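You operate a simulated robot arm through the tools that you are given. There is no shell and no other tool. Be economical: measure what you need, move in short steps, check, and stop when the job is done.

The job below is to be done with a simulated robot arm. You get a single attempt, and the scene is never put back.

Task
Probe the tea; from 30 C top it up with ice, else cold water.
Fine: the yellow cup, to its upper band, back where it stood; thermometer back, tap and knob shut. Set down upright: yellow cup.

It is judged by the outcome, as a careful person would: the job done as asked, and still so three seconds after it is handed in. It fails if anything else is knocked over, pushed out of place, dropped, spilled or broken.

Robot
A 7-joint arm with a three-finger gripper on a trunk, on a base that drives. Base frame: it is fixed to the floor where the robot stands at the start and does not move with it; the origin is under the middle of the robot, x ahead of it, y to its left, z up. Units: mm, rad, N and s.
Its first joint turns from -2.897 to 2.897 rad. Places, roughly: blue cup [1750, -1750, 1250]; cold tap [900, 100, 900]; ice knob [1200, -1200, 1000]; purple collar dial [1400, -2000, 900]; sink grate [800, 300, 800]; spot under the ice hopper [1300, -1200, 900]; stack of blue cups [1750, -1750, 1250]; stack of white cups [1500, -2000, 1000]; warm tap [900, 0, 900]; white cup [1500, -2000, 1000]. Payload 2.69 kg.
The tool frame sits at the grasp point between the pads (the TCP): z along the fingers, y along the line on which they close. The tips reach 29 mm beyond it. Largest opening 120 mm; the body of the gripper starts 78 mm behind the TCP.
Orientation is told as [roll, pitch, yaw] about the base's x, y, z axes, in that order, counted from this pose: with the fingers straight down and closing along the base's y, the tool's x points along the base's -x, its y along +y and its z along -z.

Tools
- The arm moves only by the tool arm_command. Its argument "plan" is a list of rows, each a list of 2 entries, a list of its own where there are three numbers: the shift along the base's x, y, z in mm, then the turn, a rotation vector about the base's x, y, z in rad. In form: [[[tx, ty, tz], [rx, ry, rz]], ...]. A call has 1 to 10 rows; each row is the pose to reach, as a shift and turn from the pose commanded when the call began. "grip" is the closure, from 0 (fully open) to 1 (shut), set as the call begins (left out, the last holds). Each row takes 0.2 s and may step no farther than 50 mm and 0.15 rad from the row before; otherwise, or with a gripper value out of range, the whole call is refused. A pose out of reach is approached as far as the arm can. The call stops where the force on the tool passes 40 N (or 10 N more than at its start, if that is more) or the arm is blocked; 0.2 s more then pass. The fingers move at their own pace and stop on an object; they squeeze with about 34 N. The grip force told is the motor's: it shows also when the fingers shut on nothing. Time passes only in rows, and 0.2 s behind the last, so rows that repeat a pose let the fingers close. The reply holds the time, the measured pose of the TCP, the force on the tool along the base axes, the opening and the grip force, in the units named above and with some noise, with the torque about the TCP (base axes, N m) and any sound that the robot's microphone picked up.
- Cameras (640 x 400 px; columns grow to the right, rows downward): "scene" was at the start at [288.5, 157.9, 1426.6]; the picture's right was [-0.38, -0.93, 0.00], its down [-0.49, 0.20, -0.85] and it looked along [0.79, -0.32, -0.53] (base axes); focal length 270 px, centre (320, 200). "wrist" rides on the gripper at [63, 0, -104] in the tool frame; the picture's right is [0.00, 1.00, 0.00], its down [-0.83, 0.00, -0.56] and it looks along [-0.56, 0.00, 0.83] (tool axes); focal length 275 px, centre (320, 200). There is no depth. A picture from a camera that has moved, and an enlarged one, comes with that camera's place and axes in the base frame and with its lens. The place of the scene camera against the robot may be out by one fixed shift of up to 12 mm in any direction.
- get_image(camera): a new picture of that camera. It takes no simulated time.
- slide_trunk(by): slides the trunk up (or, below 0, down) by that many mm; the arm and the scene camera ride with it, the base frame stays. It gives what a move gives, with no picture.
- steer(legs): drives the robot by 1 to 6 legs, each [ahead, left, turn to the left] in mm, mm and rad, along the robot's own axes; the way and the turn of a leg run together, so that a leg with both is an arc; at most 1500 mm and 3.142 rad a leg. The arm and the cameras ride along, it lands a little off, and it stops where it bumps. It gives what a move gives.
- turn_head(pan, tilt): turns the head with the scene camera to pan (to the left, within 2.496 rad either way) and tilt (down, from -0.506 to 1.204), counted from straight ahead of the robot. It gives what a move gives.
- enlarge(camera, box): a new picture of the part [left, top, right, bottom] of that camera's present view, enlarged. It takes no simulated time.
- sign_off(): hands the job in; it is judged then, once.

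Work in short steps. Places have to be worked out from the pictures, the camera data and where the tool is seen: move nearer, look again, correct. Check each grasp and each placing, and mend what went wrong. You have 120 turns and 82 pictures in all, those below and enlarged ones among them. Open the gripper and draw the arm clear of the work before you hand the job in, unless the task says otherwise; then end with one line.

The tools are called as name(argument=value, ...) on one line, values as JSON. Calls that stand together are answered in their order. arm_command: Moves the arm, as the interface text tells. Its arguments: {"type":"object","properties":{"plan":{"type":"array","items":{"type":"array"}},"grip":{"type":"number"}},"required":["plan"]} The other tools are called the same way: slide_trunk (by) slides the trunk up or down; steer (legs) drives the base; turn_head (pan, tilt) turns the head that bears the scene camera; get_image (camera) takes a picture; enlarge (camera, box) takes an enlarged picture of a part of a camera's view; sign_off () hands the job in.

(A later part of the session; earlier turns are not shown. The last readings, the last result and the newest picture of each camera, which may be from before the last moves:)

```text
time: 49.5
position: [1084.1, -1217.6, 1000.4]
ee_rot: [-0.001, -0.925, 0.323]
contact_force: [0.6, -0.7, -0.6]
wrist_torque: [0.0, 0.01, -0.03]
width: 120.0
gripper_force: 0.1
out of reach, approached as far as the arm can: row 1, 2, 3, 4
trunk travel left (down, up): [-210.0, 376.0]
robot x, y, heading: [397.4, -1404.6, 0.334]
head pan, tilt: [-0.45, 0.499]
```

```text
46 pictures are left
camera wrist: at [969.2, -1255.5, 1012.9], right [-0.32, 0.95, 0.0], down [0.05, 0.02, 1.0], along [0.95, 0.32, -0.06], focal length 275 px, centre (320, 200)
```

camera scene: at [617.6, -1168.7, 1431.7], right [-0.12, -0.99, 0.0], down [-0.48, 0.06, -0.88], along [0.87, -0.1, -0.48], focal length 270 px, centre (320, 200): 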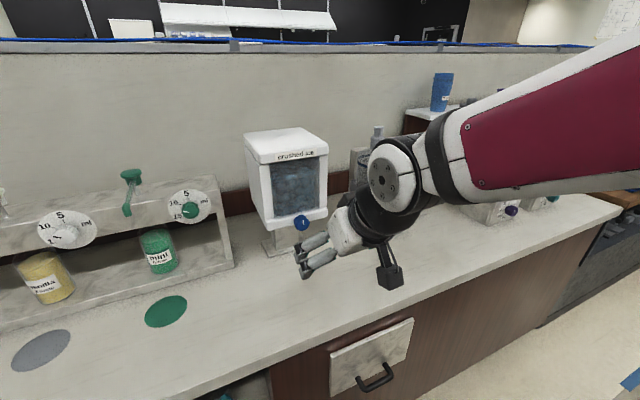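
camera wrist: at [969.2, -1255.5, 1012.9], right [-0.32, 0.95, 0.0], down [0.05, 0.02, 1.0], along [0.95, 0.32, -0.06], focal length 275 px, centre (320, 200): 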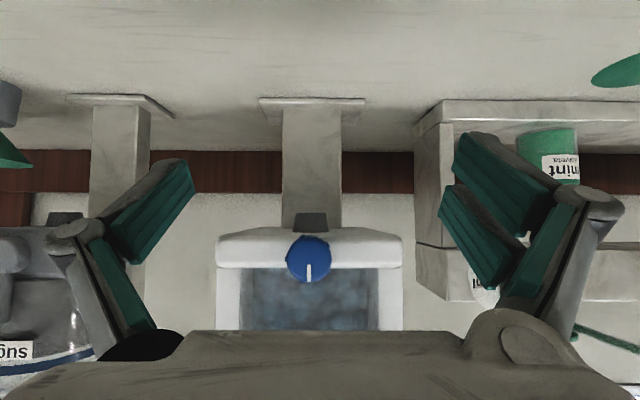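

The dark outlet is just behind the knob, its mouth at about z 1010. I lower the wrist by 55 mm for a second bearing on its depth.

arm_command(plan=[[[0, 0, -25], [0, 0, 0]], [[0, 0, -55], [0, 0, 0]], [[0, 0, -55], [0, 0, 0]]])

get_image(camera="wrist")

```text
time: 50.3
position: [1112.7, -1214.3, 972.5]
ee_rot: [0.001, -0.924, 0.324]
contact_force: [-0.1, -0.4, -0.1]
wrist_torque: [0.0, 0.02, 0.04]
width: 120.0
gripper_force: 0.1
out of reach, approached as far as the arm can: row 1, 2, 3
trunk travel left (down, up): [-210.0, 376.0]
robot x, y, heading: [394.4, -1405.2, 0.334]
head pan, tilt: [-0.45, 0.499]
```

```text
45 pictures are left
camera wrist: at [998.5, -1252.3, 986.2], right [-0.32, 0.95, 0.0], down [0.05, 0.02, 1.0], along [0.95, 0.32, -0.06], focal length 275 px, centre (320, 200)
```

wrist: 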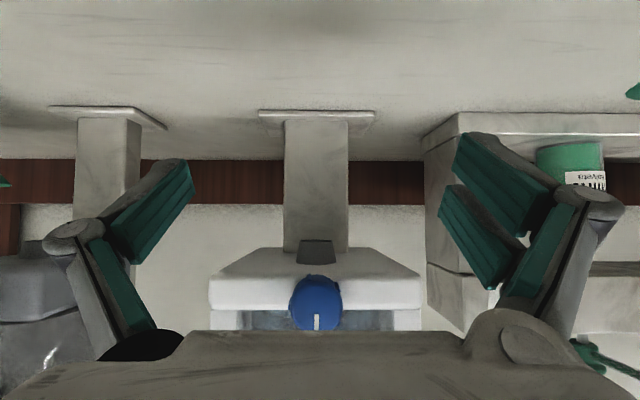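

The outlet centre comes out near (1275, -1159), about 83 mm behind the knob (1197, -1189, 1050), and the cup fits under it if gripped from the front with a flat tool. I back off and go left to the cup, keeping the tool tilted.

steer(legs=[[-150, 0, 0], [0, 1060, 0]])

get_image(camera="wrist")

```text
time: 56.8
position: [614.0, -239.0, 973.0]
ee_rot: [0.002, -0.924, 0.334]
contact_force: [0.3, 0.2, 0.4]
wrist_torque: [-0.03, -0.02, 0.01]
width: 120.1
gripper_force: 0.1
trunk travel left (down, up): [-210.0, 376.0]
robot x, y, heading: [-102.7, -439.4, 0.342]
head pan, tilt: [-0.45, 0.499]
```

```text
44 pictures are left
camera wrist: at [499.1, -279.6, 986.4], right [-0.33, 0.94, 0.0], down [0.05, 0.02, 1.0], along [0.94, 0.33, -0.06], focal length 275 px, centre (320, 200)
```

wrist: 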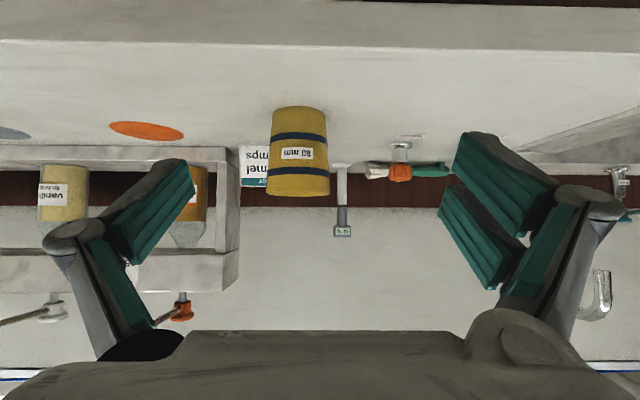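

The cup is 216 mm ahead of the TCP and 24 mm to its right, with a rim at z≈960 and bands at about 936 and 896. I flatten the tool to 1.1 rad and move to a pre-grasp point in front of it.

arm_command(plan=[[[20, -4, 0], [0.02, -0.055, 0]], [[46, 1, -10], [0.04, -0.11, 0]], [[75, 6, -25], [0.058, -0.166, 0]], [[103, 10, -40], [0.058, -0.166, 0]], [[103, 10, -58], [0.058, -0.166, 0]], [[103, 10, -58], [0.058, -0.166, 0]]])

get_image(camera="wrist")

get_image(camera="scene")

```text
time: 58.2
position: [715.5, -229.3, 915.6]
ee_rot: [0.001, -1.097, 0.333]
contact_force: [-0.4, 0.2, -0.4]
wrist_torque: [0.0, 0.0, 0.0]
width: 120.1
gripper_force: 0.1
trunk travel left (down, up): [-210.0, 376.0]
robot x, y, heading: [-99.3, -441.1, 0.344]
head pan, tilt: [-0.45, 0.499]
```

```text
43 pictures are left
camera wrist: at [600.2, -268.9, 907.5], right [-0.33, 0.94, 0.0], down [-0.11, -0.04, 0.99], along [0.94, 0.33, 0.12], focal length 275 px, centre (320, 200)
```

wrist: 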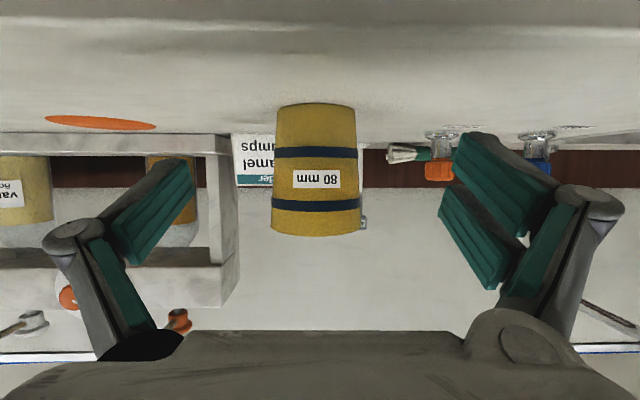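

```text
42 pictures are left
camera scene: at [191.9, -173.4, 1242.5], right [-0.11, -0.99, 0.0], down [-0.48, 0.05, -0.88], along [0.87, -0.1, -0.48], focal length 270 px, centre (320, 200)
```

scene: 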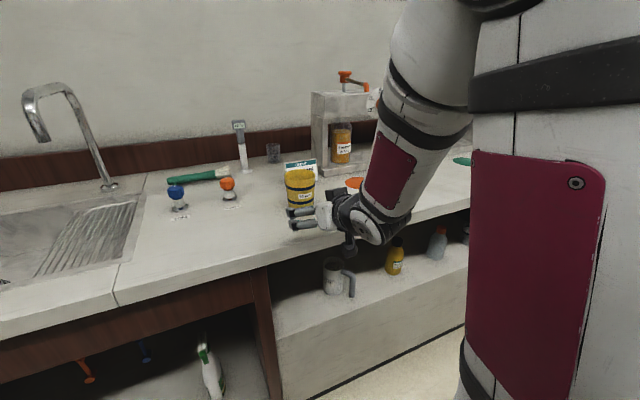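

The cup is centred between the fingers, its axis 117 mm ahead. I go forward and close on it.

arm_command(plan=[[[28, 9.5, 0], [0, 0, 0]], [[55, 19, 0], [0, 0, 0]], [[82, 28, 0], [0, 0, 0]], [[109, 37, 0], [0, 0, 0]], [[109, 37, 0], [0, 0, 0]]])

get_image(camera="wrist")

```text
time: 59.4
position: [826.2, -192.8, 917.5]
ee_rot: [0.003, -1.097, 0.33]
contact_force: [0.4, -0.5, 0.3]
wrist_torque: [0.03, -0.01, 0.0]
width: 120.1
gripper_force: 0.0
trunk travel left (down, up): [-210.0, 376.0]
robot x, y, heading: [-101.3, -436.6, 0.345]
head pan, tilt: [-0.45, 0.499]
```

```text
41 pictures are left
camera wrist: at [710.7, -232.0, 908.8], right [-0.33, 0.94, 0.0], down [-0.11, -0.04, 0.99], along [0.94, 0.33, 0.12], focal length 275 px, centre (320, 200)
```

wrist: 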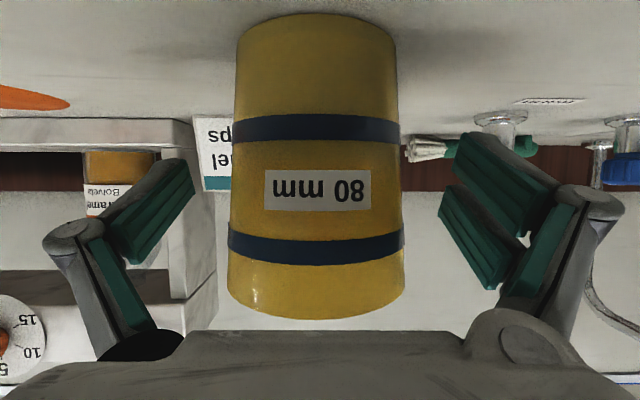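

The cup is between the fingers and centred. I close the gripper.

arm_command(plan=[[[0, 0, 0], [0, 0, 0]], [[0, 0, 0], [0, 0, 0]], [[0, 0, 0], [0, 0, 0]]], grip=1)

get_image(camera="wrist")

```text
time: 60.2
position: [826.0, -193.3, 917.7]
ee_rot: [0.002, -1.099, 0.334]
contact_force: [-0.4, -0.8, 2.8]
wrist_torque: [-0.14, -0.01, -0.02]
width: 73.0
gripper_force: 34.0
trunk travel left (down, up): [-210.0, 376.0]
robot x, y, heading: [-104.6, -435.9, 0.346]
head pan, tilt: [-0.45, 0.499]
```

```text
40 pictures are left
camera wrist: at [710.6, -232.2, 909.3], right [-0.33, 0.94, 0.0], down [-0.11, -0.04, 0.99], along [0.94, 0.33, 0.12], focal length 275 px, centre (320, 200)
```

wrist: 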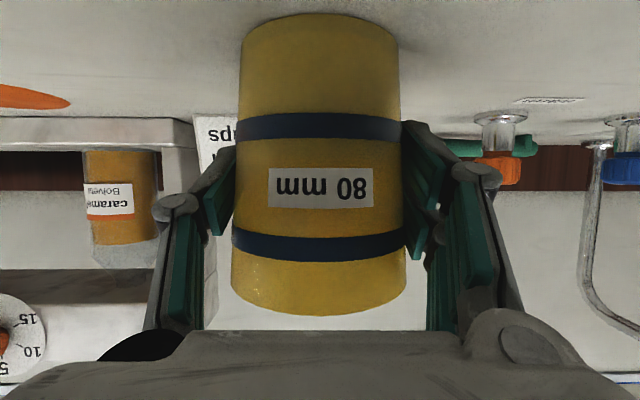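

The grip holds at 73 mm. I lift straight up by 60 mm and check.

arm_command(plan=[[[0, 0, 10], [0, 0, 0]], [[0, 0, 25], [0, 0, 0]], [[0, 0, 40], [0, 0, 0]], [[0, 0, 55], [0, 0, 0]], [[0, 0, 60], [0, 0, 0]], [[0, 0, 60], [0, 0, 0]]])

get_image(camera="wrist")

```text
time: 61.6
position: [824.6, -192.8, 975.3]
ee_rot: [0.001, -1.097, 0.333]
contact_force: [-0.7, 0.6, -1.7]
wrist_torque: [0.0, 0.0, -0.01]
width: 72.7
gripper_force: 34.2
trunk travel left (down, up): [-210.0, 376.0]
robot x, y, heading: [-102.6, -439.5, 0.339]
head pan, tilt: [-0.45, 0.499]
```

```text
39 pictures are left
camera wrist: at [710.9, -232.5, 967.3], right [-0.33, 0.94, 0.0], down [-0.11, -0.04, 0.99], along [0.94, 0.33, 0.12], focal length 275 px, centre (320, 200)
```

wrist: 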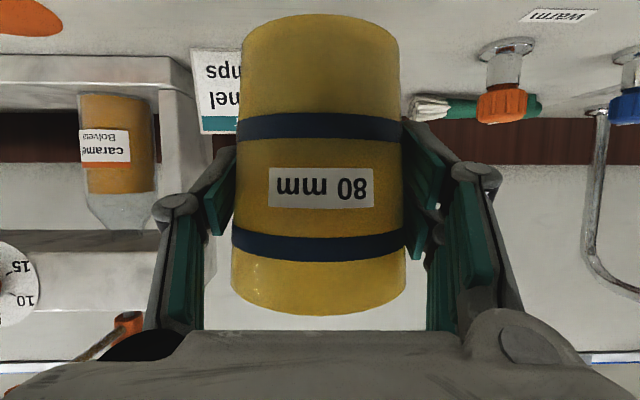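

The cup is held firmly. I drive it slowly back and right to stand in front of the hopper.

steer(legs=[[-100, 0, 0], [0, -1061, 0], [72, 0, -0.012]])

get_image(camera="wrist")

get_image(camera="scene")

```text
time: 68.4
position: [1157.2, -1196.4, 976.6]
ee_rot: [0.003, -1.098, 0.328]
contact_force: [-0.7, -0.2, -0.8]
wrist_torque: [0.0, 0.01, 0.02]
width: 73.0
gripper_force: 33.5
trunk travel left (down, up): [-210.0, 376.0]
robot x, y, heading: [230.4, -1438.7, 0.337]
head pan, tilt: [-0.45, 0.499]
```

```text
38 pictures are left
camera wrist: at [1041.8, -1235.4, 967.2], right [-0.33, 0.95, 0.0], down [-0.11, -0.03, 0.99], along [0.94, 0.32, 0.12], focal length 275 px, centre (320, 200)
```

wrist: 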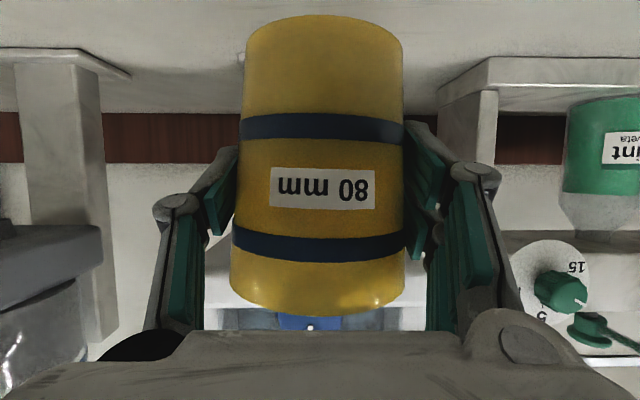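

```text
37 pictures are left
camera scene: at [523.1, -1173.6, 1242.5], right [-0.11, -0.99, 0.0], down [-0.48, 0.05, -0.88], along [0.87, -0.1, -0.48], focal length 270 px, centre (320, 200)
```

scene: 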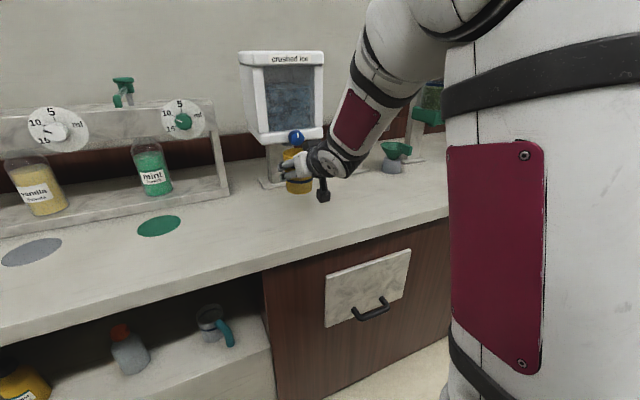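

The cup is in front of the hopper. I lower it to just above the counter, then move forward under the outlet in steps.

arm_command(plan=[[[0, 0, -20], [0, 0, 0]], [[0, 0, -40], [0, 0, 0]], [[0, 0, -52], [0, 0, 0]], [[20, 6, -52], [0, 0, 0]], [[45, 14, -52], [0, 0, 0]], [[65, 20, -52], [0, 0, 0]], [[65, 20, -52], [0, 0, 0]]])

enlarge(camera="scene", box=[210, 40, 410, 220])

```text
time: 70.0
position: [1221.5, -1178.0, 923.9]
ee_rot: [-0.001, -1.1, 0.328]
contact_force: [0.2, 0.3, -1.5]
wrist_torque: [-0.01, 0.0, 0.0]
width: 72.9
gripper_force: 33.7
trunk travel left (down, up): [-210.0, 376.0]
robot x, y, heading: [224.2, -1436.1, 0.34]
head pan, tilt: [-0.45, 0.499]
```

```text
2.22 times, centred on (310, 130) of scene
camera zoom: at [523.1, -1173.6, 1242.5], right [-0.11, -0.99, 0.0], down [-0.48, 0.05, -0.88], along [0.87, -0.1, -0.48], focal length 601 px, centre (342, 356)
```

zoom: 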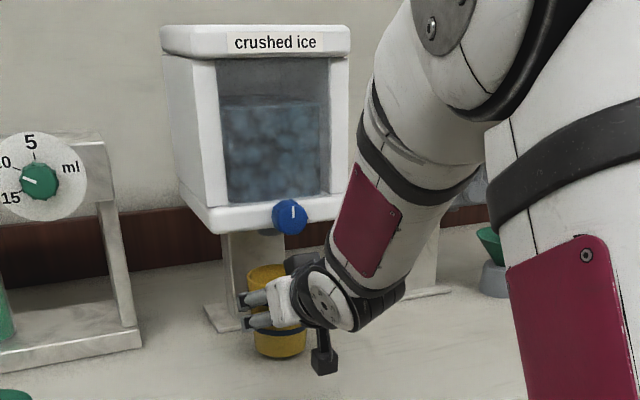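

There is still room between hand and knob. I continue the remaining way to the spot.

arm_command(plan=[[[18, 6, 0], [0, 0, 0]], [[36, 12, 0], [0, 0, 0]], [[53, 18, 0], [0, 0, 0]], [[53, 18, 0], [0, 0, 0]]])

get_image(camera="wrist")

enlarge(camera="scene", box=[210, 80, 410, 220])

```text
time: 71.0
position: [1275.4, -1158.0, 922.2]
ee_rot: [0.003, -1.094, 0.326]
contact_force: [-14.5, -3.1, -17.3]
wrist_torque: [0.96, -2.37, -0.33]
width: 72.7
gripper_force: 34.6
trunk travel left (down, up): [-210.0, 376.0]
robot x, y, heading: [227.5, -1439.3, 0.335]
head pan, tilt: [-0.45, 0.499]
```

```text
35 pictures are left
camera wrist: at [1159.4, -1196.9, 914.0], right [-0.32, 0.95, 0.0], down [-0.11, -0.03, 0.99], along [0.94, 0.32, 0.11], focal length 275 px, centre (320, 200)
```

wrist: 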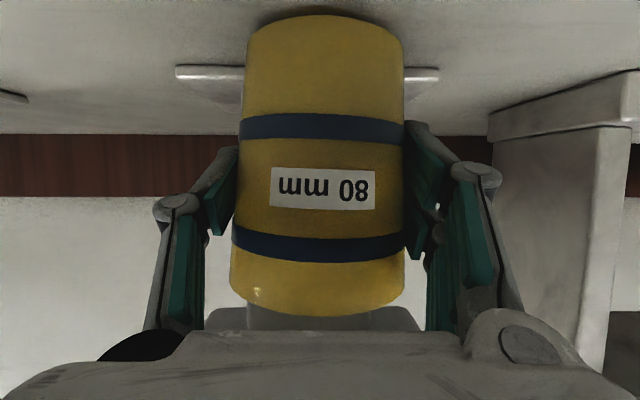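

```text
2.86 times, centred on (310, 150) of scene
camera zoom: at [523.1, -1173.6, 1242.3], right [-0.11, -0.99, 0.0], down [-0.48, 0.05, -0.88], along [0.87, -0.1, -0.48], focal length 773 px, centre (349, 343)
```

zoom: 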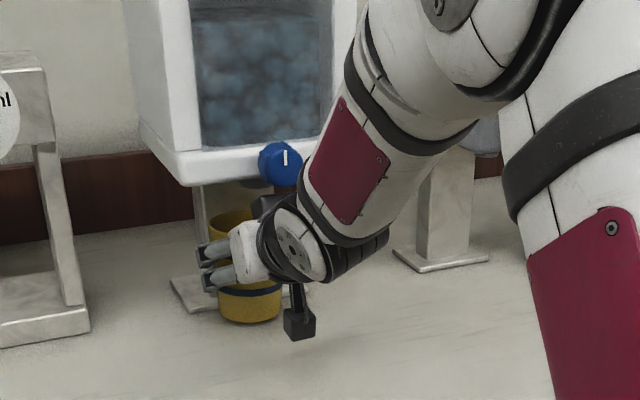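

Forces of 14–17 N back and down show the hand's upper side just touching the hopper. I lower the cup the last few millimetres and back off about 6 mm to relieve it.

arm_command(plan=[[[-3, -1, -1], [0, 0, 0]], [[-6, -2, -2], [0, 0, 0]], [[-6, -2, -4], [0, 0, 0]], [[-6, -2, -4], [0, 0, 0]]])

enlarge(camera="scene", box=[250, 110, 330, 190])

```text
time: 72.0
position: [1269.2, -1159.5, 920.5]
ee_rot: [0.001, -1.1, 0.327]
contact_force: [-0.6, 0.6, -1.6]
wrist_torque: [-0.01, -0.01, -0.02]
width: 72.7
gripper_force: 34.5
trunk travel left (down, up): [-210.0, 376.0]
robot x, y, heading: [225.3, -1436.5, 0.335]
head pan, tilt: [-0.45, 0.499]
```

```text
5.00 times, centred on (290, 150) of scene
camera zoom: at [523.2, -1173.6, 1242.5], right [-0.11, -0.99, 0.0], down [-0.48, 0.05, -0.88], along [0.87, -0.1, -0.48], focal length 1353 px, centre (470, 450)
```

zoom: 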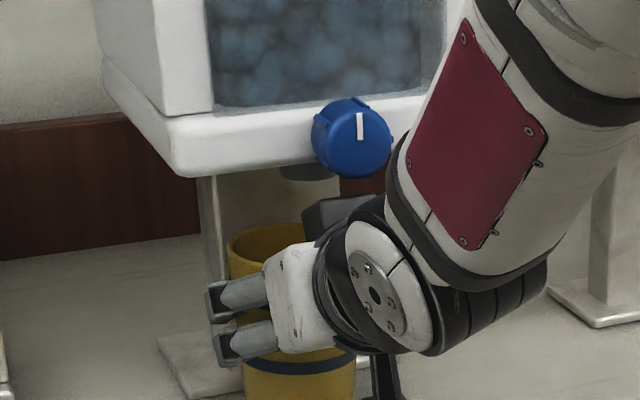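

The contact is gone, and the outlet shows right above the cup's mouth. I lower it onto the counter.

arm_command(plan=[[[0, 0, -2], [0, 0, 0]], [[0, 0, -4], [0, 0, 0]], [[0, 0, -4], [0, 0, 0]]])

```text
time: 72.8
position: [1269.6, -1159.6, 917.4]
ee_rot: [0.001, -1.103, 0.33]
contact_force: [-0.4, 0.3, 8.6]
wrist_torque: [-0.23, -0.12, -0.01]
width: 72.9
gripper_force: 34.2
trunk travel left (down, up): [-210.0, 376.0]
robot x, y, heading: [225.7, -1435.4, 0.338]
head pan, tilt: [-0.45, 0.499]
```

The cup stands on the counter (8.6 N). I open the fingers and draw straight back.

arm_command(plan=[[[0, 0, 1], [0, 0, 0]], [[0, 0, 1], [0, 0, 0]], [[0, 0, 1], [0, 0, 0]], [[-19, -6.5, 1], [0, 0, 0]], [[-47, -16, 1], [0, 0, 0]], [[-85, -29, 1], [0, 0, 0]], [[-123, -42, 1], [0, 0, 0]], [[-160, -54, 1], [0, 0, 0]], [[-160, -54, 1], [0, 0, 0]]], grip=0)

get_image(camera="wrist")

```text
time: 74.8
position: [1109.7, -1215.3, 914.9]
ee_rot: [0.002, -1.099, 0.329]
contact_force: [0.8, -0.7, -0.3]
wrist_torque: [-0.03, -0.01, -0.03]
width: 120.1
gripper_force: 0.1
trunk travel left (down, up): [-210.0, 376.0]
robot x, y, heading: [228.6, -1439.4, 0.336]
head pan, tilt: [-0.45, 0.499]
```

```text
32 pictures are left
camera wrist: at [994.4, -1255.0, 907.0], right [-0.33, 0.95, 0.0], down [-0.11, -0.04, 0.99], along [0.94, 0.32, 0.12], focal length 275 px, centre (320, 200)
```

wrist: 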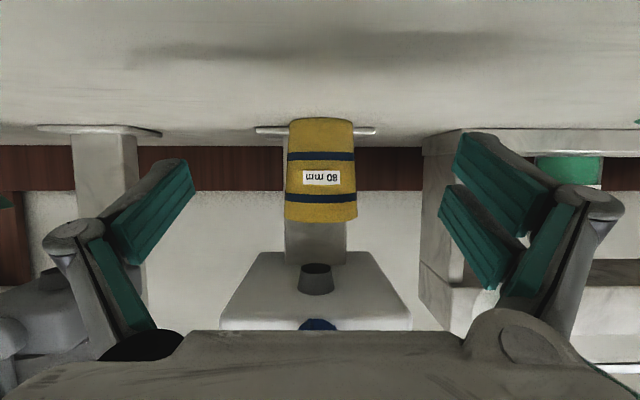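

The cup stands under the outlet. I compare the two in the scene view, now that the arm is out of the way.

enlarge(camera="scene", box=[240, 100, 350, 210])

enlarge(camera="wrist", box=[260, 110, 380, 330])

```text
3.64 times, centred on (295, 155) of scene
camera zoom: at [523.1, -1173.6, 1242.5], right [-0.11, -0.99, 0.0], down [-0.48, 0.05, -0.88], along [0.87, -0.1, -0.48], focal length 984 px, centre (411, 364)
```

zoom: 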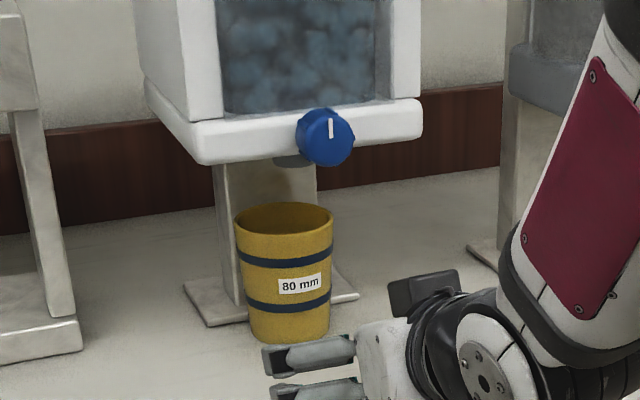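

```text
1.82 times, centred on (320, 220) of wrist
camera zoom: at [994.4, -1255.0, 907.0], right [-0.33, 0.95, 0.0], down [-0.11, -0.04, 0.99], along [0.94, 0.32, 0.12], focal length 500 px, centre (320, 164)
```

zoom: 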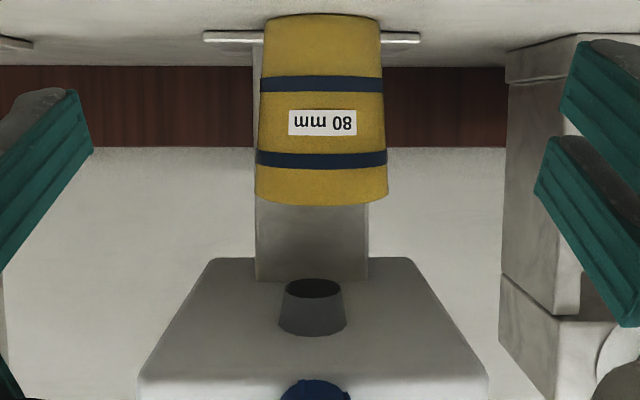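

Both views put the outlet near (1255, -1170), about 17 mm nearer to the robot than the cup's axis. I regrasp the cup and shift it to be centred.

arm_command(plan=[[[38, 13, 1], [0, 0, 0]], [[76, 26, 2], [0, 0, 0]], [[114, 39, 2], [0, 0, 0]], [[145, 50, 2], [0, 0, 0]], [[159, 54.5, 2], [0, 0, 0]], [[159, 54.5, 2], [0, 0, 0]]])

arm_command(plan=[[[0, 0, 0], [0, 0, 0]], [[0, 0, 0], [0, 0, 0]], [[0, 0, 0], [0, 0, 0]], [[0, 0, 4], [0, 0, 0]], [[0, 0, 5], [0, 0, 0]], [[-7, -5, 5], [0, 0, 0]], [[-14, -10, 5], [0, 0, 0]], [[-14, -10, 5], [0, 0, 0]], [[-14, -10, 2], [0, 0, 0]], [[-14, -10, 0], [0, 0, 0]]], grip=1)

```text
time: 76.2
position: [1265.3, -1161.2, 917.9]
ee_rot: [0.003, -1.097, 0.328]
contact_force: [-0.2, 0.8, -0.1]
wrist_torque: [0.0, -0.01, -0.03]
width: 120.1
gripper_force: 0.0
trunk travel left (down, up): [-210.0, 376.0]
robot x, y, heading: [224.2, -1437.1, 0.341]
head pan, tilt: [-0.45, 0.499]
```

```text
time: 78.4
position: [1254.0, -1170.3, 918.6]
ee_rot: [0.001, -1.1, 0.328]
contact_force: [-1.3, -1.4, 1.8]
wrist_torque: [-0.14, -0.01, -0.01]
width: 73.0
gripper_force: 34.5
trunk travel left (down, up): [-210.0, 376.0]
robot x, y, heading: [225.5, -1436.9, 0.339]
head pan, tilt: [-0.45, 0.499]
```

It rests at (1254, -1170). I settle it, release it and draw straight back.

arm_command(plan=[[[0, 0, -1], [0, 0, 0]], [[0, 0, -1], [0, 0, 0]]])

arm_command(plan=[[[0, 0, 0], [0, 0, 0]], [[0, 0, 0], [0, 0, 0]], [[0, 0, 0], [0, 0, 0]], [[-19, -6.5, 0], [0, 0, 0]], [[-47, -16, 0], [0, 0, 0]], [[-85, -29, 0], [0, 0, 0]], [[-123, -42, 0], [0, 0, 0]], [[-160, -54, 0], [0, 0, 0]], [[-160, -54, 0], [0, 0, 0]]], grip=0)

enlarge(camera="wrist", box=[220, 110, 420, 330])

```text
time: 79.0
position: [1254.4, -1170.8, 919.3]
ee_rot: [0.002, -1.103, 0.33]
contact_force: [0.9, -1.4, 9.6]
wrist_torque: [-0.24, -0.08, 0.01]
width: 73.3
gripper_force: 33.8
trunk travel left (down, up): [-210.0, 376.0]
robot x, y, heading: [227.5, -1440.3, 0.337]
head pan, tilt: [-0.45, 0.499]
```

```text
time: 81.0
position: [1093.5, -1223.4, 918.9]
ee_rot: [0.001, -1.098, 0.327]
contact_force: [-0.5, 0.5, -0.1]
wrist_torque: [-0.01, 0.01, -0.01]
width: 120.1
gripper_force: 0.2
trunk travel left (down, up): [-210.0, 376.0]
robot x, y, heading: [227.4, -1434.2, 0.34]
head pan, tilt: [-0.45, 0.499]
```

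```text
1.82 times, centred on (320, 220) of wrist
camera zoom: at [978.8, -1262.2, 909.8], right [-0.33, 0.95, 0.0], down [-0.11, -0.03, 0.99], along [0.94, 0.32, 0.12], focal length 500 px, centre (320, 164)
```

zoom: 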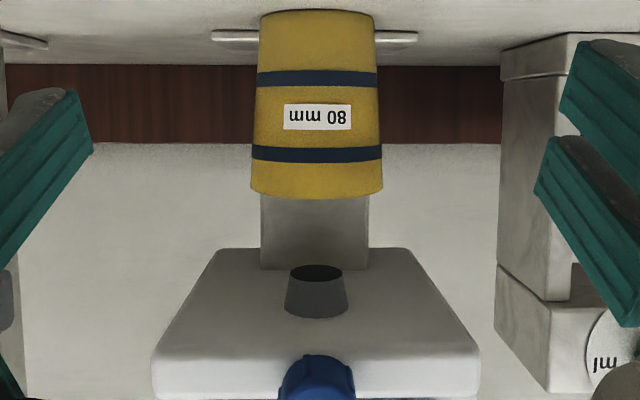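

The cup is in line with the outlet now. I raise the tool level with the knob and turn it horizontal, standing 150 mm before the knob.

arm_command(plan=[[[-20, -7, 20], [0.03, -0.09, 0]], [[-38, -13, 48], [0.06, -0.18, 0]], [[-38, -13, 80], [0.09, -0.27, 0]], [[-38, -13, 110], [0.12, -0.36, 0]], [[-38, -13, 131], [0.155, -0.444, 0]], [[-38, -13, 131], [0.155, -0.444, 0]], [[-38, -13, 131], [0.155, -0.444, 0]]])

get_image(camera="wrist")

get_image(camera="scene")

```text
time: 82.6
position: [1055.3, -1235.7, 1049.4]
ee_rot: [1.067, -1.566, -0.737]
contact_force: [1.3, 0.5, 0.5]
wrist_torque: [-0.01, -0.03, 0.05]
width: 119.9
gripper_force: 0.1
trunk travel left (down, up): [-210.0, 376.0]
robot x, y, heading: [224.5, -1438.7, 0.338]
head pan, tilt: [-0.45, 0.499]
```

```text
28 pictures are left
camera wrist: at [956.0, -1268.8, 986.6], right [-0.32, 0.95, 0.0], down [-0.52, -0.18, 0.83], along [0.79, 0.27, 0.55], focal length 275 px, centre (320, 200)
```

wrist: 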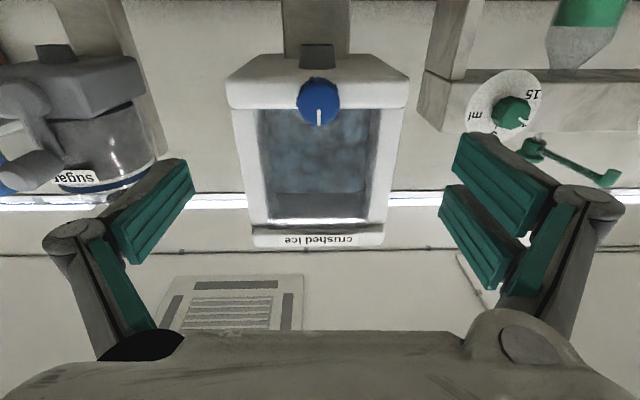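

```text
27 pictures are left
camera scene: at [523.0, -1173.6, 1242.5], right [-0.11, -0.99, 0.0], down [-0.48, 0.05, -0.88], along [0.87, -0.1, -0.48], focal length 270 px, centre (320, 200)
```

scene: 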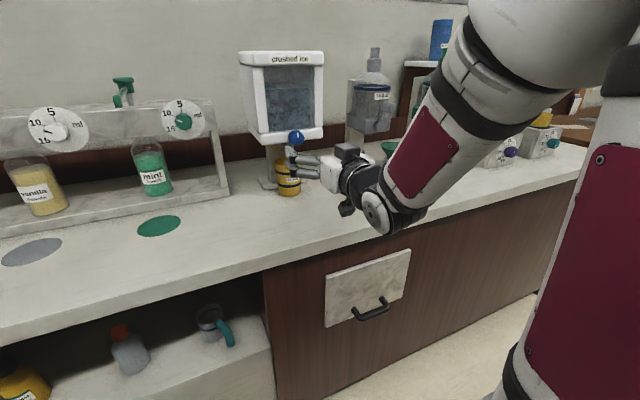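

The tool is horizontal and level with the knob, whose face is 152 mm ahead and 2 mm to the right. I approach until the tips are just before the face.

arm_command(plan=[[[38, 11, 0], [0, 0, 0]], [[76, 23.5, 0], [0, 0, 0]], [[105, 34, 0], [0, 0, 0]], [[112, 36, 0], [0, 0, 0]], [[112, 36, 0], [0, 0, 0]]])

get_image(camera="wrist")

enlarge(camera="scene", box=[240, 90, 370, 220])

```text
time: 83.8
position: [1167.0, -1200.3, 1048.9]
ee_rot: [0.915, -1.568, -0.585]
contact_force: [-0.4, 0.5, 0.7]
wrist_torque: [0.0, 0.01, 0.04]
width: 120.2
gripper_force: 0.0
trunk travel left (down, up): [-210.0, 376.0]
robot x, y, heading: [230.3, -1434.7, 0.34]
head pan, tilt: [-0.45, 0.499]
```

```text
26 pictures are left
camera wrist: at [1068.8, -1232.9, 985.7], right [-0.32, 0.95, 0.0], down [-0.52, -0.18, 0.83], along [0.79, 0.27, 0.55], focal length 275 px, centre (320, 200)
```

wrist: 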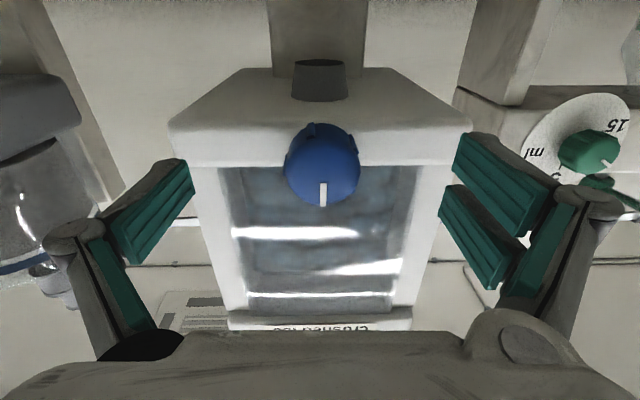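

```text
3.08 times, centred on (305, 155) of scene
camera zoom: at [523.0, -1173.6, 1242.5], right [-0.11, -0.99, 0.0], down [-0.48, 0.05, -0.88], along [0.87, -0.1, -0.48], focal length 832 px, centre (366, 338)
```

zoom: 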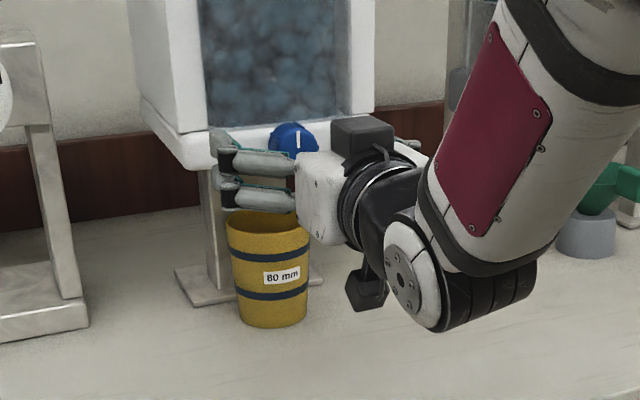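

The knob's face is about 25 mm ahead of the TCP, at z≈1051. I go 13 mm further with a 2 mm sideways fix and close on the knob.

arm_command(plan=[[[6, 4, 1], [0, 0, 0]], [[11.5, 6, 2], [0, 0, 0]], [[11.5, 6, 2], [0, 0, 0]]])

arm_command(plan=[[[0, 0, 0], [0, 0, 0]], [[0, 0, 0], [0, 0, 0]], [[0, 0, 0], [0, 0, 0]], [[0, 0, 0], [0, 0, 0]]], grip=1)

get_image(camera="wrist")

```text
time: 84.6
position: [1179.1, -1195.3, 1049.9]
ee_rot: [1.012, -1.568, -0.682]
contact_force: [0.3, -0.8, 0.9]
wrist_torque: [-0.01, 0.02, 0.0]
width: 119.9
gripper_force: 0.0
trunk travel left (down, up): [-210.0, 376.0]
robot x, y, heading: [224.0, -1439.1, 0.338]
head pan, tilt: [-0.45, 0.499]
```

```text
time: 85.3
position: [1177.8, -1201.2, 1050.5]
ee_rot: [0.968, -1.562, -0.647]
contact_force: [-26.8, 1.7, 4.1]
wrist_torque: [0.23, -0.03, -1.73]
width: 48.8
gripper_force: 33.4
trunk travel left (down, up): [-210.0, 376.0]
robot x, y, heading: [226.9, -1437.6, 0.338]
head pan, tilt: [-0.45, 0.499]
stopped in row 3: the force on the tool passed its limit at 42 N (the readings are from after the stop); the commanded pose is now the measured one
```

```text
24 pictures are left
camera wrist: at [1078.0, -1233.0, 988.1], right [-0.31, 0.95, 0.0], down [-0.52, -0.17, 0.83], along [0.79, 0.26, 0.55], focal length 275 px, centre (320, 200)
```

wrist: 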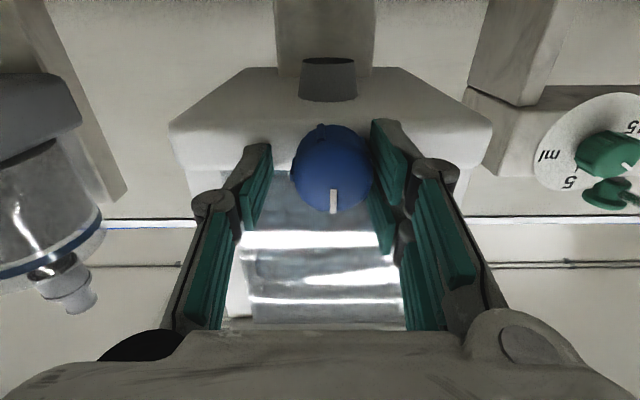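

One fingertip pressed on the hopper's lip while closing and pushed the hand aside. I back off 7 mm and shift 6 mm to the left, the fingers still closing.

arm_command(plan=[[[-6.6, -2.3, 0], [0, 0, 0]], [[-8.6, 3.5, 0], [0, 0, 0]], [[-8.6, 3.5, 0], [0, 0, 0]], [[-8.6, 3.5, 0], [0, 0, 0]]], grip=1)

get_image(camera="wrist")

```text
time: 85.8
position: [1175.1, -1194.7, 1050.6]
ee_rot: [0.79, -1.564, -0.461]
contact_force: [16.6, 5.5, -5.0]
wrist_torque: [0.11, -0.34, 0.0]
width: 36.9
gripper_force: 45.1
trunk travel left (down, up): [-210.0, 376.0]
robot x, y, heading: [229.3, -1433.8, 0.34]
head pan, tilt: [-0.45, 0.499]
stopped in row 2: the force on the tool passed its limit at 43 N (the readings are from after the stop); the commanded pose is now the measured one
```

```text
23 pictures are left
camera wrist: at [1075.7, -1229.0, 987.2], right [-0.32, 0.95, 0.0], down [-0.52, -0.18, 0.83], along [0.79, 0.27, 0.55], focal length 275 px, centre (320, 200)
```

wrist: 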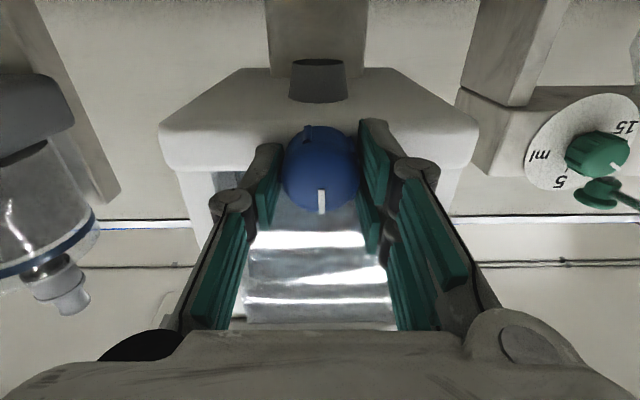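

The knob is gripped at 37 mm. I try a small counter-clockwise turn of 0.3 rad and read the torque.

arm_command(plan=[[[0, 0, 0], [-0.095, -0.033, 0]], [[0, 0, 0], [-0.19, -0.065, 0]], [[0, 0, 0], [-0.283, -0.098, 0]]])

enlarge(camera="scene", box=[240, 90, 370, 220])

```text
time: 86.6
position: [1175.3, -1195.6, 1048.9]
ee_rot: [-1.563, -1.275, 1.891]
contact_force: [21.3, 11.7, -5.9]
wrist_torque: [-0.3, 0.85, -0.23]
width: 37.0
gripper_force: 44.8
trunk travel left (down, up): [-210.0, 376.0]
robot x, y, heading: [227.8, -1440.8, 0.339]
head pan, tilt: [-0.45, 0.499]
```

```text
3.08 times, centred on (305, 155) of scene
camera zoom: at [524.3, -1173.0, 1242.1], right [-0.11, -0.99, 0.0], down [-0.48, 0.05, -0.88], along [0.87, -0.1, -0.48], focal length 832 px, centre (366, 338)
```

zoom: 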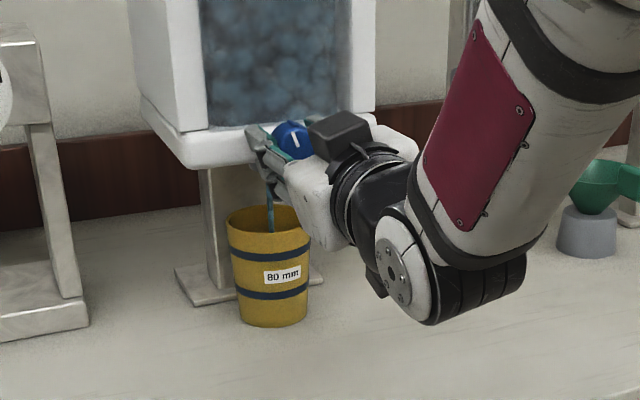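

The knob has turned, and a thin stream falls from the outlet into the cup. I wait a short while and look at the level.

arm_command(plan=[[[0, 0, 0], [0, 0, 0]], [[0, 0, 0], [0, 0, 0]]])

enlarge(camera="scene", box=[260, 110, 330, 200])

```text
time: 87.2
position: [1174.2, -1195.3, 1049.6]
ee_rot: [-1.565, -1.272, 1.892]
contact_force: [22.2, 13.2, -10.4]
wrist_torque: [0.01, 0.05, 0.36]
width: 37.1
gripper_force: 44.4
trunk travel left (down, up): [-210.0, 376.0]
robot x, y, heading: [226.1, -1438.8, 0.335]
head pan, tilt: [-0.45, 0.499]
```

```text
4.44 times, centred on (295, 155) of scene
camera zoom: at [524.3, -1173.0, 1242.0], right [-0.11, -0.99, 0.0], down [-0.48, 0.05, -0.88], along [0.87, -0.1, -0.48], focal length 1202 px, centre (431, 400)
```

zoom: 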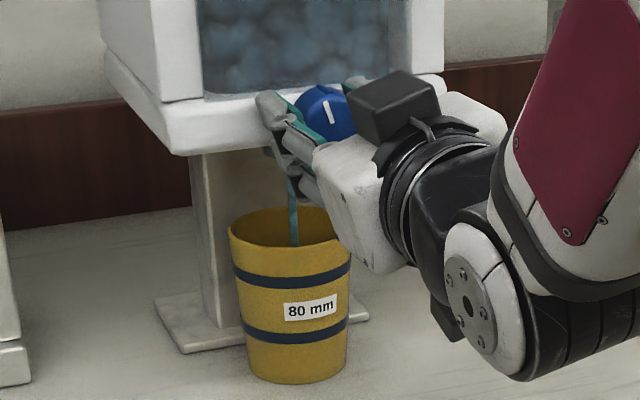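

The stream is thin and the surface not yet visible. I wait 2 s and look again.

arm_command(plan=[[[0, 0, 0], [0, 0, 0]], [[0, 0, 0], [0, 0, 0]], [[0, 0, 0], [0, 0, 0]], [[0, 0, 0], [0, 0, 0]], [[0, 0, 0], [0, 0, 0]], [[0, 0, 0], [0, 0, 0]], [[0, 0, 0], [0, 0, 0]], [[0, 0, 0], [0, 0, 0]], [[0, 0, 0], [0, 0, 0]]])

enlarge(camera="scene", box=[275, 135, 325, 185])

```text
time: 89.2
position: [1175.2, -1195.2, 1049.0]
ee_rot: [-1.562, -1.278, 1.89]
contact_force: [19.1, 17.4, -13.1]
wrist_torque: [-0.03, 0.18, 0.3]
width: 37.1
gripper_force: 45.0
trunk travel left (down, up): [-210.0, 376.0]
robot x, y, heading: [226.7, -1441.6, 0.336]
head pan, tilt: [-0.45, 0.499]
```

```text
8.00 times, centred on (300, 160) of scene
camera zoom: at [524.3, -1172.7, 1242.0], right [-0.11, -0.99, 0.0], down [-0.48, 0.05, -0.88], along [0.87, -0.1, -0.48], focal length 2164 px, centre (480, 520)
```

zoom: 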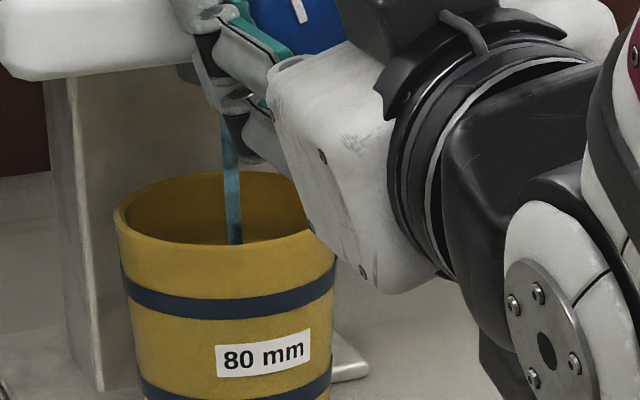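

No surface shows above the front rim yet. I wait about 1.2 s more.

arm_command(plan=[[[0, 0, 0], [0, 0, 0]], [[0, 0, 0], [0, 0, 0]], [[0, 0, 0], [0, 0, 0]], [[0, 0, 0], [0, 0, 0]], [[0, 0, 0], [0, 0, 0]]])

enlarge(camera="scene", box=[275, 135, 325, 185])

```text
time: 90.4
position: [1174.5, -1195.1, 1050.1]
ee_rot: [-1.561, -1.273, 1.89]
contact_force: [15.4, 19.4, -14.5]
wrist_torque: [-0.05, 0.26, 0.41]
width: 37.3
gripper_force: 45.1
trunk travel left (down, up): [-210.0, 376.0]
robot x, y, heading: [226.2, -1438.9, 0.335]
head pan, tilt: [-0.45, 0.499]
```

```text
8.00 times, centred on (300, 160) of scene
camera zoom: at [524.3, -1172.7, 1242.0], right [-0.11, -0.99, 0.0], down [-0.48, 0.05, -0.88], along [0.87, -0.1, -0.48], focal length 2164 px, centre (480, 520)
```

zoom: 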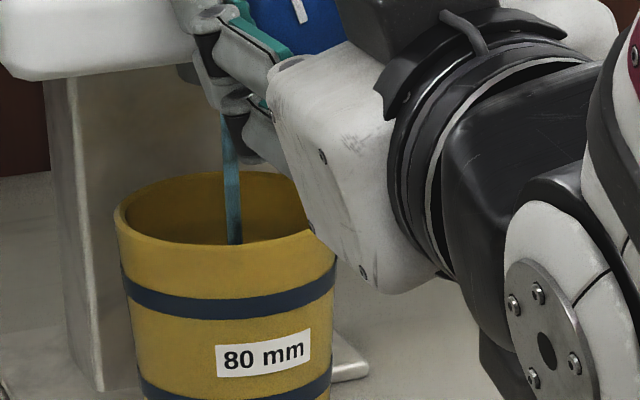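

There is still nothing to see; the flow is slow. I wait 1.6 s more.

arm_command(plan=[[[0, 0, 0], [0, 0, 0]], [[0, 0, 0], [0, 0, 0]], [[0, 0, 0], [0, 0, 0]], [[0, 0, 0], [0, 0, 0]], [[0, 0, 0], [0, 0, 0]], [[0, 0, 0], [0, 0, 0]], [[0, 0, 0], [0, 0, 0]]])

enlarge(camera="scene", box=[275, 135, 325, 185])

```text
time: 92.0
position: [1174.0, -1196.6, 1050.1]
ee_rot: [-1.561, -1.276, 1.891]
contact_force: [13.1, 19.6, -16.1]
wrist_torque: [-0.01, 0.21, 0.13]
width: 37.4
gripper_force: 44.6
trunk travel left (down, up): [-210.0, 376.0]
robot x, y, heading: [227.5, -1438.4, 0.334]
head pan, tilt: [-0.45, 0.499]
```

```text
8.00 times, centred on (300, 160) of scene
camera zoom: at [524.2, -1172.6, 1242.0], right [-0.11, -0.99, 0.0], down [-0.48, 0.05, -0.88], along [0.87, -0.1, -0.48], focal length 2164 px, centre (480, 520)
```

zoom: 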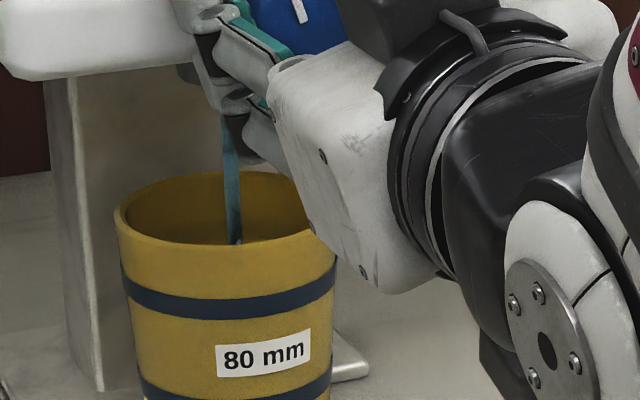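

A glint shows at the foot of the stream, so I shut the knob now and inspect the level properly.

arm_command(plan=[[[0, 0, 0], [0.095, 0.033, 0]], [[0, 0, 0], [0.19, 0.065, 0]], [[0, 0, 0], [0.287, 0.099, 0]], [[0, 0, 0], [0.287, 0.099, 0]]])

enlarge(camera="scene", box=[265, 115, 335, 185])

```text
time: 93.0
position: [1174.6, -1196.7, 1049.5]
ee_rot: [1.12, -1.559, -0.791]
contact_force: [10.6, 17.2, -17.4]
wrist_torque: [0.03, -0.13, 0.23]
width: 37.2
gripper_force: 45.1
trunk travel left (down, up): [-210.0, 376.0]
robot x, y, heading: [228.2, -1438.1, 0.335]
head pan, tilt: [-0.45, 0.499]
```

```text
5.71 times, centred on (300, 150) of scene
camera zoom: at [524.1, -1172.8, 1242.0], right [-0.11, -0.99, 0.0], down [-0.48, 0.05, -0.88], along [0.87, -0.1, -0.48], focal length 1546 px, centre (434, 486)
```

zoom: 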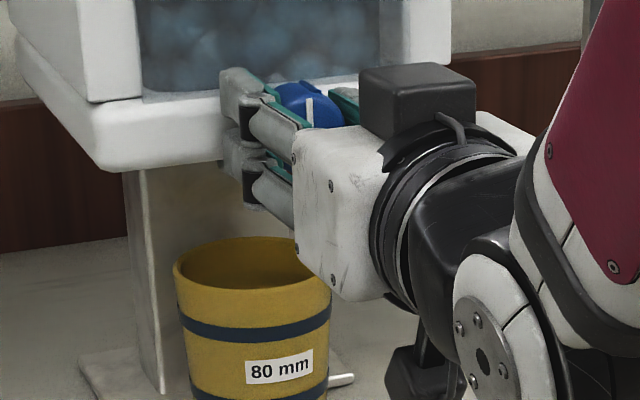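

The stream has stopped. I let go of the knob, back off 100 mm and raise the trunk, to look steeply into the cup.

arm_command(plan=[[[0, 0, 0], [0, 0, 0]], [[0, 0, 0], [0, 0, 0]], [[0, 0, 0], [0, 0, 0]], [[-28, -10, 0], [0, 0, 0]], [[-66, -23, 0], [0, 0, 0]], [[-104, -36, 0], [0, 0, 0]], [[-104, -36, 0], [0, 0, 0]]], grip=0)

slide_trunk(by=340)

turn_head(pan=-0.45, tilt=0.8)

get_image(camera="scene")

```text
time: 94.6
position: [1071.5, -1231.2, 1051.1]
ee_rot: [1.362, -1.561, -1.038]
contact_force: [-0.3, 0.6, 0.1]
wrist_torque: [-0.02, -0.06, 0.0]
width: 120.0
gripper_force: 0.1
trunk travel left (down, up): [-210.0, 376.0]
robot x, y, heading: [229.8, -1439.3, 0.339]
head pan, tilt: [-0.45, 0.499]
```

```text
time: 97.9
position: [1069.4, -1232.3, 1391.2]
ee_rot: [1.367, -1.564, -1.04]
contact_force: [0.4, 0.4, 1.0]
wrist_torque: [0.01, 0.04, 0.0]
width: 119.8
gripper_force: 0.1
trunk travel left (down, up): [-550.0, 36.0]
robot x, y, heading: [225.8, -1440.6, 0.342]
head pan, tilt: [-0.45, 0.499]
```

```text
time: 98.7
position: [1069.3, -1232.5, 1390.0]
ee_rot: [1.362, -1.563, -1.036]
contact_force: [0.5, -0.3, 0.5]
wrist_torque: [-0.01, 0.0, 0.02]
width: 120.1
gripper_force: 0.1
trunk travel left (down, up): [-550.0, 36.0]
robot x, y, heading: [227.9, -1437.0, 0.34]
head pan, tilt: [-0.45, 0.799]
```

```text
16 pictures are left
camera scene: at [312.1, -1242.7, 1556.6], right [-0.11, -0.99, 0.0], down [-0.71, 0.08, -0.7], along [0.69, -0.08, -0.72], focal length 270 px, centre (320, 200)
```

scene: 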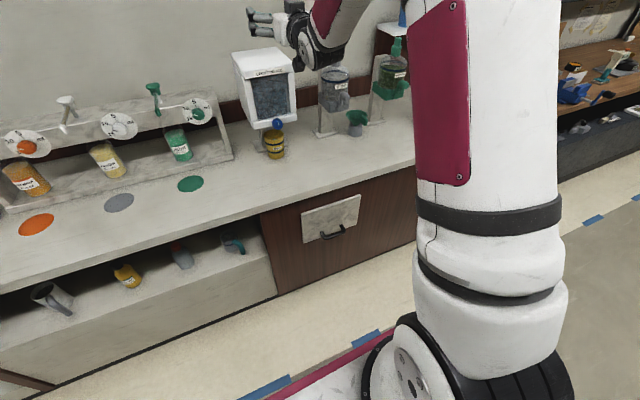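

I enlarge the cup.

enlarge(camera="scene", box=[255, 112, 295, 162])

```text
8.00 times, centred on (275, 137) of scene
camera zoom: at [312.1, -1242.7, 1556.6], right [-0.11, -0.99, 0.0], down [-0.71, 0.08, -0.7], along [0.69, -0.08, -0.72], focal length 2164 px, centre (680, 704)
```

zoom: 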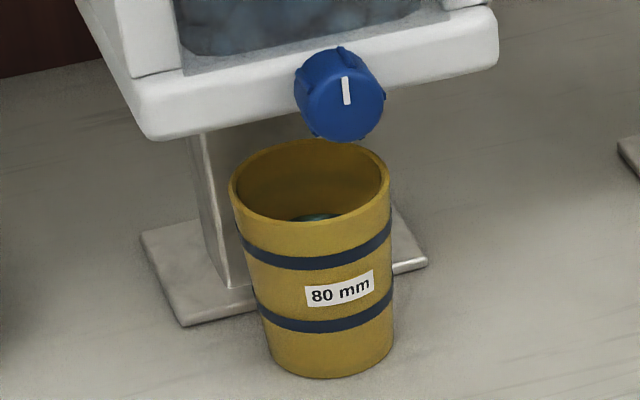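

The surface is about 38 mm below the rim and the upper band about 20 mm below it, so roughly 5–6 s more of flow is needed. I lower the trunk again and go back to the knob.

slide_trunk(by=-340)

turn_head(pan=-0.45, tilt=0.499)

```text
time: 102.0
position: [1070.2, -1231.7, 1050.5]
ee_rot: [1.395, -1.56, -1.069]
contact_force: [0.3, 0.2, -0.7]
wrist_torque: [0.0, -0.01, 0.02]
width: 120.2
gripper_force: 0.0
trunk travel left (down, up): [-210.0, 376.0]
robot x, y, heading: [225.3, -1436.3, 0.335]
head pan, tilt: [-0.45, 0.799]
```

```text
time: 102.8
position: [1069.4, -1232.6, 1051.3]
ee_rot: [1.349, -1.562, -1.024]
contact_force: [-0.3, -0.2, 0.4]
wrist_torque: [-0.02, 0.0, -0.01]
width: 120.0
gripper_force: 0.0
trunk travel left (down, up): [-210.0, 376.0]
robot x, y, heading: [228.1, -1439.3, 0.332]
head pan, tilt: [-0.45, 0.499]
```

The arm is back in place. I go forward to the earlier knob pose, stopping 3 mm shorter, and close.

arm_command(plan=[[[35, 12.5, 0], [0, 0, 0]], [[70, 25, 0], [0, 0, 0]], [[95, 34, 0], [0, 0, 0]], [[102, 37, 0], [0, 0, 0]], [[102, 37, 0], [0, 0, 0]]])

arm_command(plan=[[[0, 0, 0], [0, 0, 0]], [[0, 0, 0], [0, 0, 0]], [[0, 0, 0], [0, 0, 0]], [[0, 0, 0], [0, 0, 0]]], grip=1)

```text
time: 104.0
position: [1171.1, -1194.6, 1051.7]
ee_rot: [1.376, -1.561, -1.049]
contact_force: [0.1, 0.5, 0.6]
wrist_torque: [0.0, 0.0, -0.02]
width: 120.1
gripper_force: 0.1
trunk travel left (down, up): [-210.0, 376.0]
robot x, y, heading: [227.6, -1440.1, 0.339]
head pan, tilt: [-0.45, 0.499]
```

```text
time: 105.0
position: [1171.2, -1197.4, 1049.8]
ee_rot: [1.358, -1.56, -1.036]
contact_force: [-1.0, -14.0, -0.3]
wrist_torque: [-0.1, -0.01, -0.53]
width: 37.8
gripper_force: 45.1
trunk travel left (down, up): [-210.0, 376.0]
robot x, y, heading: [225.7, -1441.6, 0.338]
head pan, tilt: [-0.45, 0.499]
```

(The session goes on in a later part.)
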